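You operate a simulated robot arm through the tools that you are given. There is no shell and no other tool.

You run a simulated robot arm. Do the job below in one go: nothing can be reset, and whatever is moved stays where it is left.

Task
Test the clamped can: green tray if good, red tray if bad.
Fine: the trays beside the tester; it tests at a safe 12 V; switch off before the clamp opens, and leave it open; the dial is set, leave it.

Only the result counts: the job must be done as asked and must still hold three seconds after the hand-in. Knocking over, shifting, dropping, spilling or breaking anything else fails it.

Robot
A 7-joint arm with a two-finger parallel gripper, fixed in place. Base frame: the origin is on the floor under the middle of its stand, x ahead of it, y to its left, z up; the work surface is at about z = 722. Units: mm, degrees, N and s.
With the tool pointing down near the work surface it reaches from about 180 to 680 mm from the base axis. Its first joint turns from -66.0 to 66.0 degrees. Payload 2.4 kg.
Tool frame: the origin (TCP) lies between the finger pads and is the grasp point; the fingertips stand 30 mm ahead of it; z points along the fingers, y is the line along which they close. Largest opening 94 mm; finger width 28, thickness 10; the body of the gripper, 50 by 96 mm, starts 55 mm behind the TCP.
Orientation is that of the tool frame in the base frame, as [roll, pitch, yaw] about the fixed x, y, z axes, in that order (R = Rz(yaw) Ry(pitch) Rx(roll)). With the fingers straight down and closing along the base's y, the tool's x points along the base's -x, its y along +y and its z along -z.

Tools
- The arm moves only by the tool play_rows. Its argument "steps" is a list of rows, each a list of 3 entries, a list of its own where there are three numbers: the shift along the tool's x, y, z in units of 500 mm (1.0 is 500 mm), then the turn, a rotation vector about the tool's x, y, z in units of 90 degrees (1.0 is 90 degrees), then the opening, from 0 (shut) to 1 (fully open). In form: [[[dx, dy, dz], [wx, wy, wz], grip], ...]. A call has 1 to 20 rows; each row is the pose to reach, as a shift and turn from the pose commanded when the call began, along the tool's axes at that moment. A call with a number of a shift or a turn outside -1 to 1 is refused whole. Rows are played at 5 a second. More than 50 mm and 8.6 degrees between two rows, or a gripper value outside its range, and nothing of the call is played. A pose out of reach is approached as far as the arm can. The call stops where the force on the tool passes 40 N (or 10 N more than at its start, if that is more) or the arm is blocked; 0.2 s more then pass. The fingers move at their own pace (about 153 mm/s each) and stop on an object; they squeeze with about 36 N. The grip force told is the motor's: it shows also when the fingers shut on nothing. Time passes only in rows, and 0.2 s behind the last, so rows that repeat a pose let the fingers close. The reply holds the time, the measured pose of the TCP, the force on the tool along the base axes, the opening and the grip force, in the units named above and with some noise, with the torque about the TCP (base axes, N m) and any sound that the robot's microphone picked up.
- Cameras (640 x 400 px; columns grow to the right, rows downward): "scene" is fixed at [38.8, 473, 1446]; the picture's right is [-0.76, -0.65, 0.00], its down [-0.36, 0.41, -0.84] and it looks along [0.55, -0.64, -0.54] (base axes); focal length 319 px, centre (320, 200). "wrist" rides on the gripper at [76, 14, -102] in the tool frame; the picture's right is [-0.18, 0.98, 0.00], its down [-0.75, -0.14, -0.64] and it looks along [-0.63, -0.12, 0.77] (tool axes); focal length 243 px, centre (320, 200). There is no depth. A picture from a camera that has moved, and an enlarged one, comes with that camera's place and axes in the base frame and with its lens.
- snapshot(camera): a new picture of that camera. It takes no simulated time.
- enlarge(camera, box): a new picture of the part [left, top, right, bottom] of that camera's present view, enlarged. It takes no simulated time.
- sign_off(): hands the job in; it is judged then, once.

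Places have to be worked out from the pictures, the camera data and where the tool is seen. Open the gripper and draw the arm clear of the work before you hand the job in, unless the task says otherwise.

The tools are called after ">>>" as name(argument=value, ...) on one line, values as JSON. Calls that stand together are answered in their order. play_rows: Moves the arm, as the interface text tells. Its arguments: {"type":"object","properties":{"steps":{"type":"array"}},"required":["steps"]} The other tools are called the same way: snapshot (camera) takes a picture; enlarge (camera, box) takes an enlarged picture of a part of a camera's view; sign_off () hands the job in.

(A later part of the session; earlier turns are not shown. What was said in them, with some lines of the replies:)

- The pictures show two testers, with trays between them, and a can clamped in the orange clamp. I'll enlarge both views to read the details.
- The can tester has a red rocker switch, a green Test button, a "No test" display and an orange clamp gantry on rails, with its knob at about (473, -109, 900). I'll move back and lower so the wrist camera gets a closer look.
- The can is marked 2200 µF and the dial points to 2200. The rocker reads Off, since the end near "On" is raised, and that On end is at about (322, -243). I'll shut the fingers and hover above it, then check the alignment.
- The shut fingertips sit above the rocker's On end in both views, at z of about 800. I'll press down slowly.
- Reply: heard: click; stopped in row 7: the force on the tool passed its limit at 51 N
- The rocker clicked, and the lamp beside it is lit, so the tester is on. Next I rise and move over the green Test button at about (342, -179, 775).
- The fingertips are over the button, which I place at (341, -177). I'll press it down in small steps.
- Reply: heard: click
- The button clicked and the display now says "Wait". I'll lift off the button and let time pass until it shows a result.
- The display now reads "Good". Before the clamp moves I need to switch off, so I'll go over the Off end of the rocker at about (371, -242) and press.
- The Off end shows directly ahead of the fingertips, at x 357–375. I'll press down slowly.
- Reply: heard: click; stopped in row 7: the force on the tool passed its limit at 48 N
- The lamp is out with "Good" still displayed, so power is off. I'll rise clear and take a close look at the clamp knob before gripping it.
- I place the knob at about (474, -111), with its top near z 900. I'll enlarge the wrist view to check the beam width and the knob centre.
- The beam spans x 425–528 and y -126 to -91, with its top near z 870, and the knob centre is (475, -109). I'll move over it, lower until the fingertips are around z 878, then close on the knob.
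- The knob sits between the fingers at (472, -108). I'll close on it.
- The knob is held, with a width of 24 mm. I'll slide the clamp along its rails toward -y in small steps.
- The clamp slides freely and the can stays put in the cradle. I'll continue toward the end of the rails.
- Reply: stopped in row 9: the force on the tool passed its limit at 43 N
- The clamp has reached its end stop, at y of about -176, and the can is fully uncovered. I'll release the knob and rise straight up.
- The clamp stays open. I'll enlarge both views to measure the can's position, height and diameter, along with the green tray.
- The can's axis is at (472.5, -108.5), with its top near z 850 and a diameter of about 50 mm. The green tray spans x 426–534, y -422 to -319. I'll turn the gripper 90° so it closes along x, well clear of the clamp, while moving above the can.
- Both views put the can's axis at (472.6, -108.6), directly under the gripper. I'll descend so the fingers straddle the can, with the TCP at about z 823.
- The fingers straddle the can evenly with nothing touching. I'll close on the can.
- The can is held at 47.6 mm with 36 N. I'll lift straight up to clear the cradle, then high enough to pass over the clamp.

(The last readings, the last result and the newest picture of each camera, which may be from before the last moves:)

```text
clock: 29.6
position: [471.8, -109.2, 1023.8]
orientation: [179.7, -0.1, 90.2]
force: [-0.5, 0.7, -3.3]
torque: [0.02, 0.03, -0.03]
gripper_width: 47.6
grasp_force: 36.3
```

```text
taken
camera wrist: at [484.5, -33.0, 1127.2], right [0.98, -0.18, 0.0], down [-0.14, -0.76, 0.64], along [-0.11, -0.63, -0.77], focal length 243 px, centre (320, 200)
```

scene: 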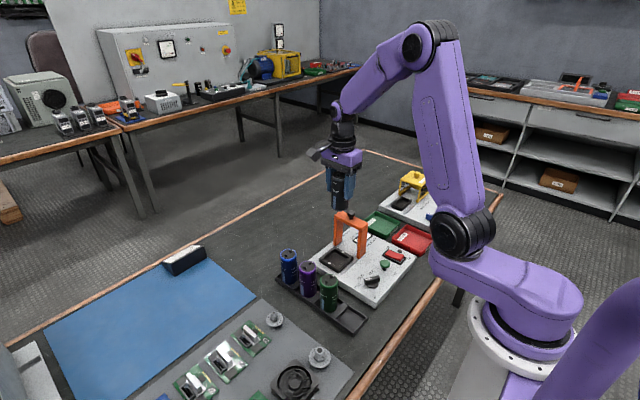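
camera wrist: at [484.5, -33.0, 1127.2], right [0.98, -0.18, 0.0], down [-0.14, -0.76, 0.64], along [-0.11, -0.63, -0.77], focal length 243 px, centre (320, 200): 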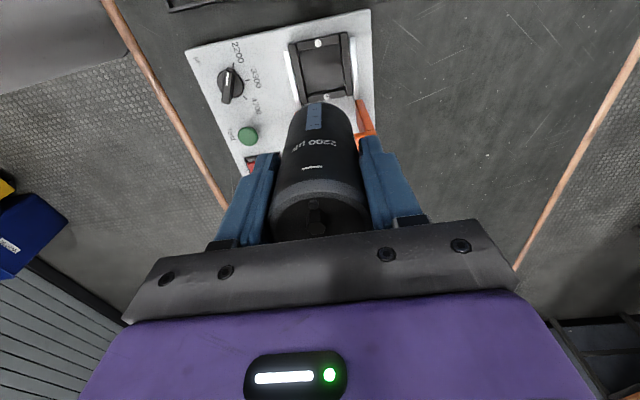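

The can weighs about 3.3 N and hangs well above the clamp knob, with its bottom near z 945. I'll carry it across at this height to above the green tray's centre at (480, -370).

>>> play_rows(steps=[[[-0.05, 0.002, 0], [0, 0, 0], 0.3], [[-0.11, 0.004, 0], [0, 0, 0], 0.3], [[-0.17, 0.006, 0], [0, 0, 0], 0.3], [[-0.23, 0.008, 0], [0, 0, 0], 0.3], [[-0.29, 0.01, 0], [0, 0, 0], 0.3], [[-0.35, 0.012, 0], [0, 0, 0], 0.3], [[-0.41, 0.014, 0], [0, 0, 0], 0.3], [[-0.47, 0.016, 0], [0, 0, 0], 0.3], [[-0.51, 0.016, 0], [0, 0, 0], 0.3], [[-0.522, 0.016, 0], [0, 0, 0], 0.3], [[-0.522, 0.016, 0], [0, 0, 0], 0.3]])

>>> snapshot(camera="scene")

>>> snapshot(camera="wrist")

```text
clock: 32.0
position: [482.0, -369.7, 1024.0]
orientation: [179.9, 0.0, 90.2]
force: [-0.6, 0.0, -1.9]
torque: [0.0, 0.03, 0.03]
gripper_width: 47.4
grasp_force: 36.0
```

```text
taken
```

scene: 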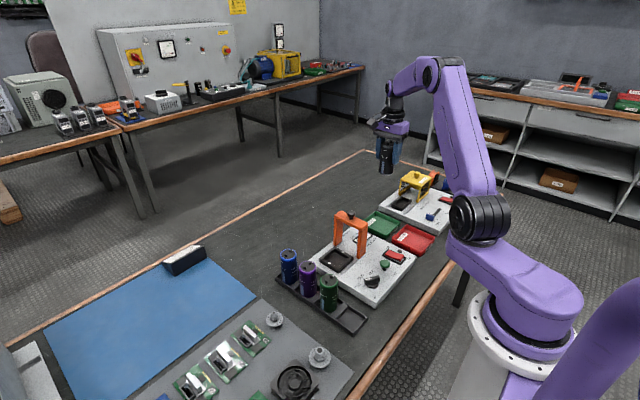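

```text
taken
camera wrist: at [495.3, -293.9, 1126.5], right [0.98, -0.18, 0.0], down [-0.14, -0.76, 0.64], along [-0.11, -0.63, -0.77], focal length 243 px, centre (320, 200)
```

wrist: 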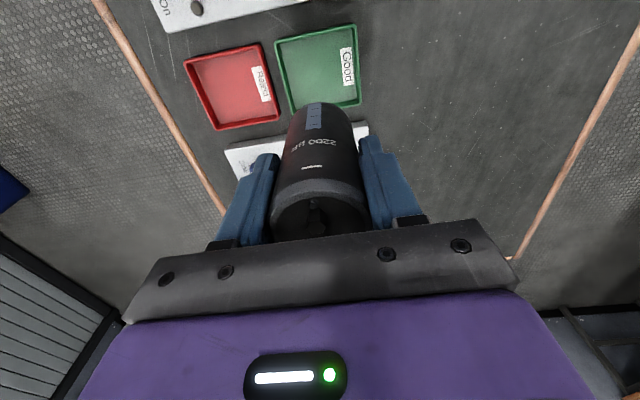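

From here the tray's centre computes to about (481, -376). I'll shift 5 mm toward -y and descend part way, to TCP z of about 855, then check again.

>>> play_rows(steps=[[[-0.01, -0.002, 0.06], [0, 0, 0], 0.3], [[-0.01, -0.002, 0.12], [0, 0, 0], 0.3], [[-0.01, -0.002, 0.18], [0, 0, 0], 0.3], [[-0.01, -0.002, 0.24], [0, 0, 0], 0.3], [[-0.01, -0.002, 0.3], [0, 0, 0], 0.3], [[-0.01, -0.002, 0.34], [0, 0, 0], 0.3], [[-0.01, -0.002, 0.34], [0, 0, 0], 0.3]])

>>> snapshot(camera="wrist")

>>> enlarge(camera="scene", box=[340, 170, 440, 260])

```text
clock: 33.6
position: [481.7, -373.1, 854.0]
orientation: [179.9, -0.1, 90.2]
force: [-0.4, -0.4, -3.3]
torque: [-0.02, 0.0, -0.02]
gripper_width: 47.2
grasp_force: 36.5
```

```text
taken
camera wrist: at [495.1, -297.0, 956.9], right [0.98, -0.18, 0.0], down [-0.14, -0.75, 0.64], along [-0.11, -0.63, -0.77], focal length 243 px, centre (320, 200)
```

wrist: 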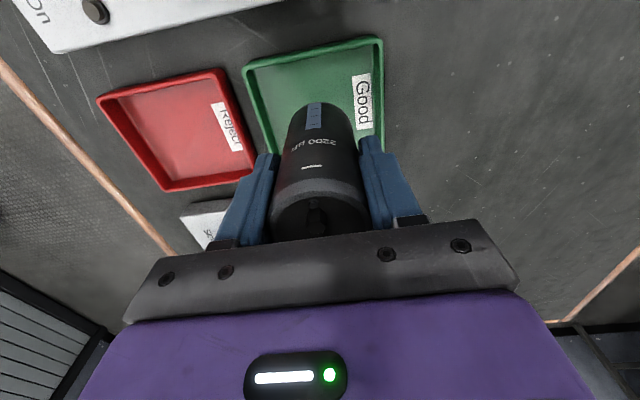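

```text
4.44 times, centred on (390, 215) of scene
camera zoom: at [38.9, 473.0, 1446.0], right [-0.76, -0.65, 0.0], down [-0.36, 0.41, -0.84], along [0.55, -0.64, -0.54], focal length 1420 px, centre (9, 133)
```

zoom: 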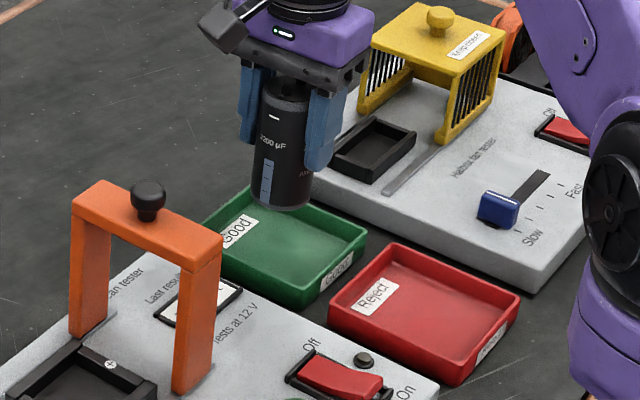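

The can is above the tray, and the tray's centre now computes to about (483, -378). I'll shift there while lowering to just above the floor.

>>> play_rows(steps=[[[-0.009, 0.003, 0.02], [0, 0, 0], 0.3], [[-0.009, 0.003, 0.04], [0, 0, 0], 0.3], [[-0.009, 0.003, 0.06], [0, 0, 0], 0.3], [[-0.009, 0.003, 0.075], [0, 0, 0], 0.3], [[-0.009, 0.003, 0.08], [0, 0, 0], 0.3], [[-0.009, 0.003, 0.08], [0, 0, 0], 0.3]])

>>> enlarge(camera="scene", box=[350, 180, 430, 250])

>>> snapshot(camera="wrist")

```text
clock: 35.0
position: [483.5, -378.9, 813.9]
orientation: [179.9, -0.1, 90.2]
force: [0.3, -0.2, -3.7]
torque: [0.01, 0.04, 0.0]
gripper_width: 46.9
grasp_force: 36.3
```

```text
5.71 times, centred on (390, 215) of scene
camera zoom: at [38.9, 473.0, 1446.0], right [-0.76, -0.65, 0.0], down [-0.36, 0.41, -0.84], along [0.55, -0.64, -0.54], focal length 1825 px, centre (-80, 114)
```

zoom: 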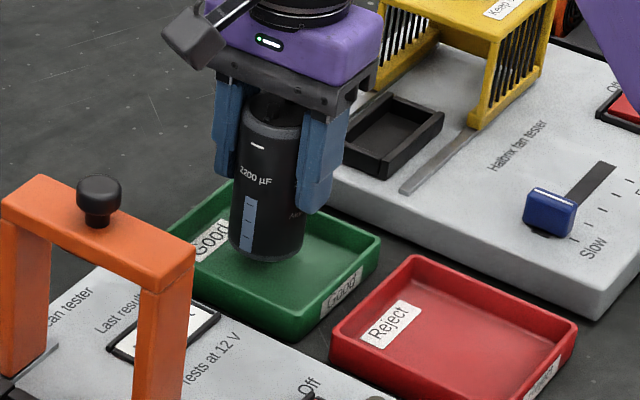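

```text
taken
camera wrist: at [496.2, -302.4, 916.6], right [0.98, -0.18, 0.0], down [-0.14, -0.75, 0.64], along [-0.11, -0.63, -0.77], focal length 243 px, centre (320, 200)
```

wrist: 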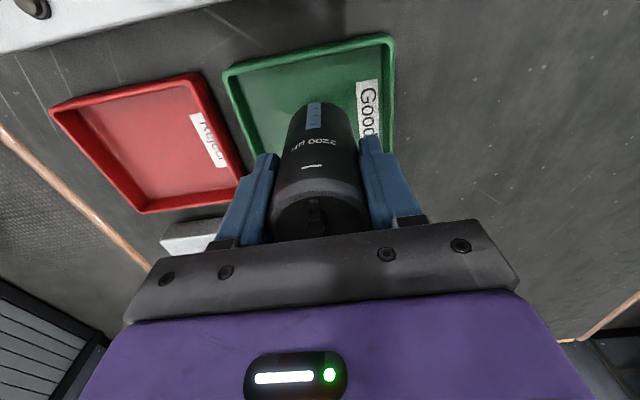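

The can hangs just above the tray floor, well within the walls. I'll lower in 2 mm steps until I feel contact.

>>> play_rows(steps=[[[0, 0, 0.004], [0, 0, 0], 0.3], [[0, 0, 0.008], [0, 0, 0], 0.3], [[0, 0, 0.012], [0, 0, 0], 0.3], [[0, 0, 0.016], [0, 0, 0], 0.3], [[0, 0, 0.016], [0, 0, 0], 0.3]])

>>> enlarge(camera="scene", box=[350, 180, 430, 250])

```text
clock: 36.2
position: [482.7, -378.9, 805.5]
orientation: [179.9, -0.1, 90.1]
force: [0.9, -0.3, -3.0]
torque: [-0.01, 0.05, -0.01]
gripper_width: 46.9
grasp_force: 35.5
```

```text
5.71 times, centred on (390, 215) of scene
camera zoom: at [38.9, 473.0, 1446.0], right [-0.76, -0.65, 0.0], down [-0.36, 0.41, -0.84], along [0.55, -0.64, -0.54], focal length 1825 px, centre (-80, 114)
```

zoom: 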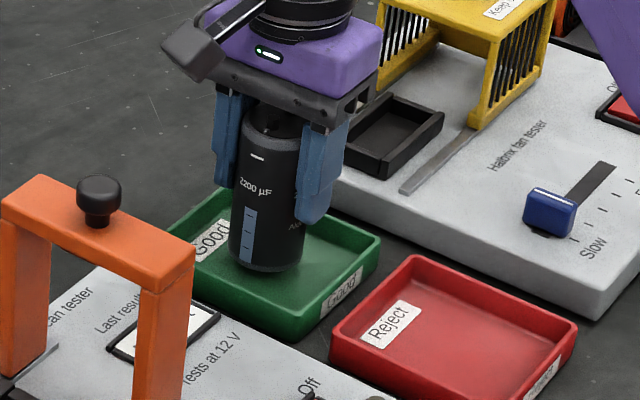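

No contact yet at TCP z 805. I'll keep lowering in small steps.

>>> play_rows(steps=[[[0, 0, 0.003], [0, 0, 0], 0.3], [[0, 0, 0.006], [0, 0, 0], 0.3], [[0, 0, 0.009], [0, 0, 0], 0.3], [[0, 0, 0.009], [0, 0, 0], 0.3]])

>>> enlarge(camera="scene", box=[350, 180, 430, 250])

```text
clock: 37.2
position: [481.8, -380.0, 802.4]
orientation: [179.9, -0.1, 90.2]
force: [-0.4, 0.5, -2.3]
torque: [0.04, 0.03, 0.01]
gripper_width: 47.3
grasp_force: 36.1
```

```text
5.71 times, centred on (390, 215) of scene
camera zoom: at [38.9, 473.0, 1446.0], right [-0.76, -0.65, 0.0], down [-0.36, 0.41, -0.84], along [0.55, -0.64, -0.54], focal length 1825 px, centre (-80, 114)
```

zoom: 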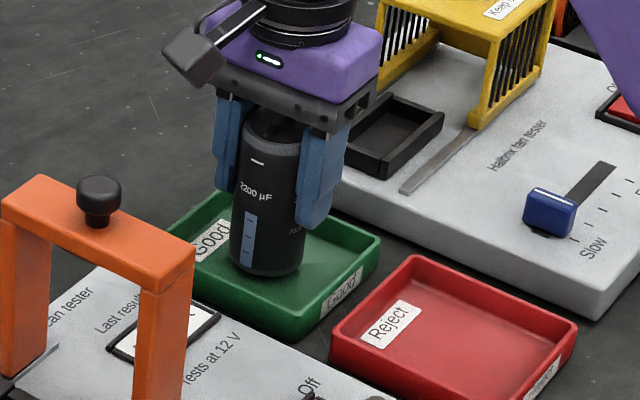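

>>> play_rows(steps=[[[0, 0, 0.003], [0, 0, 0], 0.3], [[0, 0, 0.006], [0, 0, 0], 0.3], [[0, 0, 0.009], [0, 0, 0], 0.3], [[0, 0, 0.009], [0, 0, 0], 0.3]])

```text
clock: 38.2
position: [482.1, -380.1, 798.1]
orientation: [179.9, -0.1, 90.2]
force: [0.2, 0.0, -2.5]
torque: [-0.01, 0.0, 0.02]
gripper_width: 46.9
grasp_force: 35.5
```

The force is still only the can's weight at TCP z 798, so there is no contact yet. I'll go on lowering.

>>> play_rows(steps=[[[0, 0, 0.002], [0, 0, 0], 0.3], [[0, 0, 0.004], [0, 0, 0], 0.3], [[0, 0, 0.006], [0, 0, 0], 0.3], [[0, 0, 0.006], [0, 0, 0], 0.3]])

>>> enlarge(camera="scene", box=[350, 180, 430, 250])

```text
clock: 39.2
position: [481.7, -380.2, 795.0]
orientation: [179.9, 0.0, 90.2]
force: [-3.8, 3.7, 15.5]
torque: [0.41, 0.43, 0.0]
gripper_width: 47.1
grasp_force: 36.5
```

```text
5.71 times, centred on (390, 215) of scene
camera zoom: at [38.5, 473.3, 1445.9], right [-0.76, -0.65, 0.0], down [-0.36, 0.41, -0.84], along [0.55, -0.64, -0.54], focal length 1825 px, centre (-80, 114)
```

zoom: 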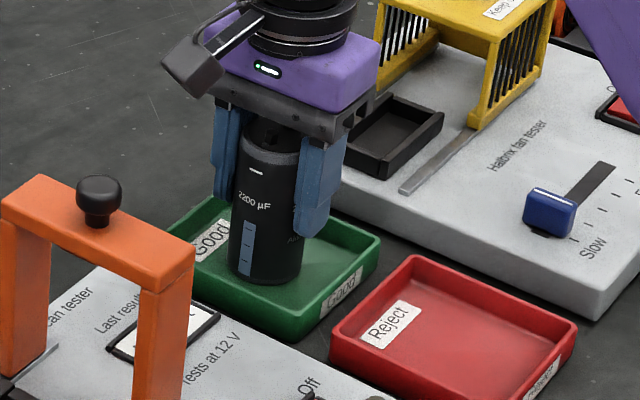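

The can is standing on the tray floor, pressing with about 15 N. I'll ease up by 1 mm, open gently, then rise straight up.

>>> play_rows(steps=[[[0, 0, -0.002], [0, 0, 0], 0.3], [[0, 0, -0.002], [0, 0, 0], 0.55], [[0, 0, -0.002], [0, 0, 0], 0.65], [[0, 0, -0.002], [0, 0, 0], 0.75], [[0, 0, -0.002], [0, 0, 0], 0.75], [[0, 0, -0.03], [0, 0, 0], 0.75], [[0, 0, -0.08], [0, 0, 0], 0.75], [[0, 0, -0.14], [0, 0, 0], 0.75], [[0, 0, -0.22], [0, 0, 0], 0.75], [[0, 0, -0.3], [0, 0, 0], 0.75], [[0, 0, -0.38], [0, 0, 0], 0.75], [[0, 0, -0.38], [0, 0, 0], 0.75]])

>>> snapshot(camera="scene")

>>> enlarge(camera="scene", box=[310, 180, 450, 290])

>>> snapshot(camera="wrist")

```text
clock: 41.9
position: [481.9, -380.8, 986.9]
orientation: [-180.0, 0.0, 90.2]
force: [-0.3, 0.6, -0.2]
torque: [0.02, -0.02, 0.04]
gripper_width: 70.3
grasp_force: 0.0
```

```text
taken
```

scene: 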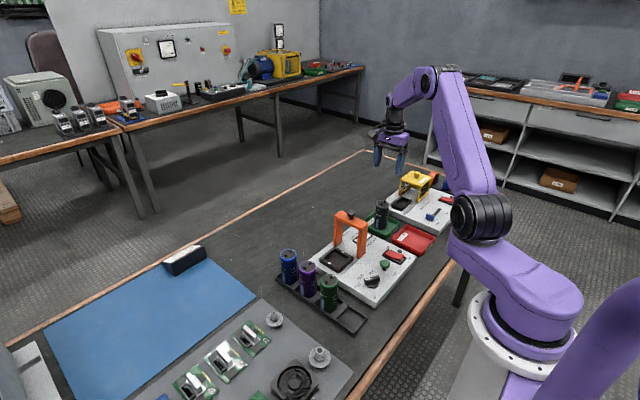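

```text
3.64 times, centred on (380, 235) of scene
camera zoom: at [38.8, 473.1, 1446.0], right [-0.76, -0.65, 0.0], down [-0.36, 0.41, -0.84], along [0.55, -0.64, -0.54], focal length 1161 px, centre (102, 73)
```

zoom: 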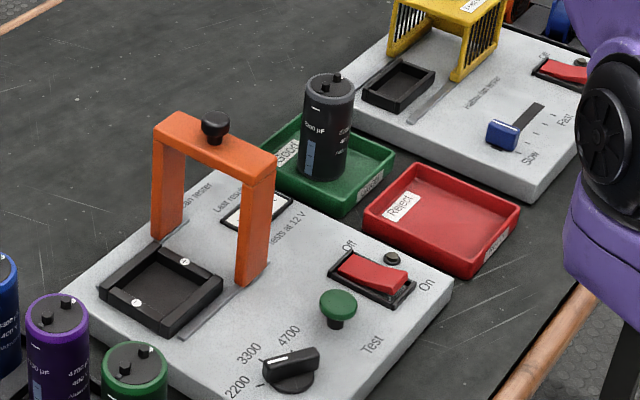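

```text
taken
camera wrist: at [495.1, -303.9, 1088.9], right [0.98, -0.18, 0.0], down [-0.14, -0.76, 0.64], along [-0.11, -0.63, -0.77], focal length 243 px, centre (320, 200)
```

wrist: 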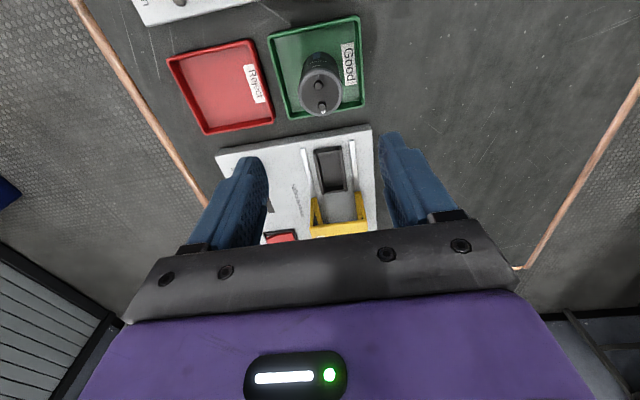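

The can stands upright in the green Good tray, the clamp is open, the lamp is dark and the dial is unchanged. I'll open the gripper fully and rise further clear before handing in.

>>> play_rows(steps=[[[0, 0, -0.06], [0, 0, 0], 1], [[0, 0, -0.12], [0, 0, 0], 1], [[0, 0, -0.18], [0, 0, 0], 1], [[0, 0, -0.2], [0, 0, 0], 1], [[0, 0, -0.2], [0, 0, 0], 1], [[0, 0, -0.2], [0, 0, 0], 1]])

>>> enlarge(camera="scene", box=[310, 180, 450, 290])

```text
clock: 43.2
position: [481.3, -379.0, 1084.7]
orientation: [179.9, 0.0, 90.1]
force: [0.0, -0.2, -0.3]
torque: [-0.03, 0.0, -0.03]
gripper_width: 94.2
grasp_force: 0.1
```

```text
3.64 times, centred on (380, 235) of scene
camera zoom: at [38.8, 473.0, 1446.0], right [-0.76, -0.65, 0.0], down [-0.36, 0.41, -0.84], along [0.55, -0.64, -0.54], focal length 1161 px, centre (102, 73)
```

zoom: 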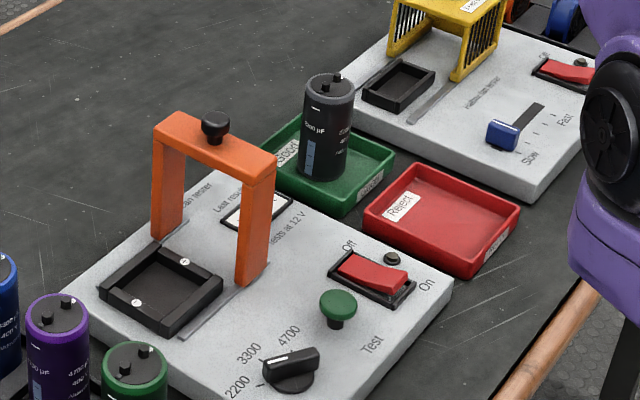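

Everything is in its final state: the can tested "Good" and stands in the green tray, the tester is off, the clamp is open, and the arm is clear with the gripper open. I'll hand the job in.

>>> sign_off()

```text
The job is handed in.
```

The can tested good: the tester's display went from "Wait" to "Good". It now stands upright in the green tray.

I switched the tester off, and its lamp went out, before I opened the clamp. The clamp is open against its end stop. I left the dial alone; it still points to 2200, which matches the can's 2200 µF label. I saw nothing else knocked or moved. The arm is up clear of the work with the gripper open.
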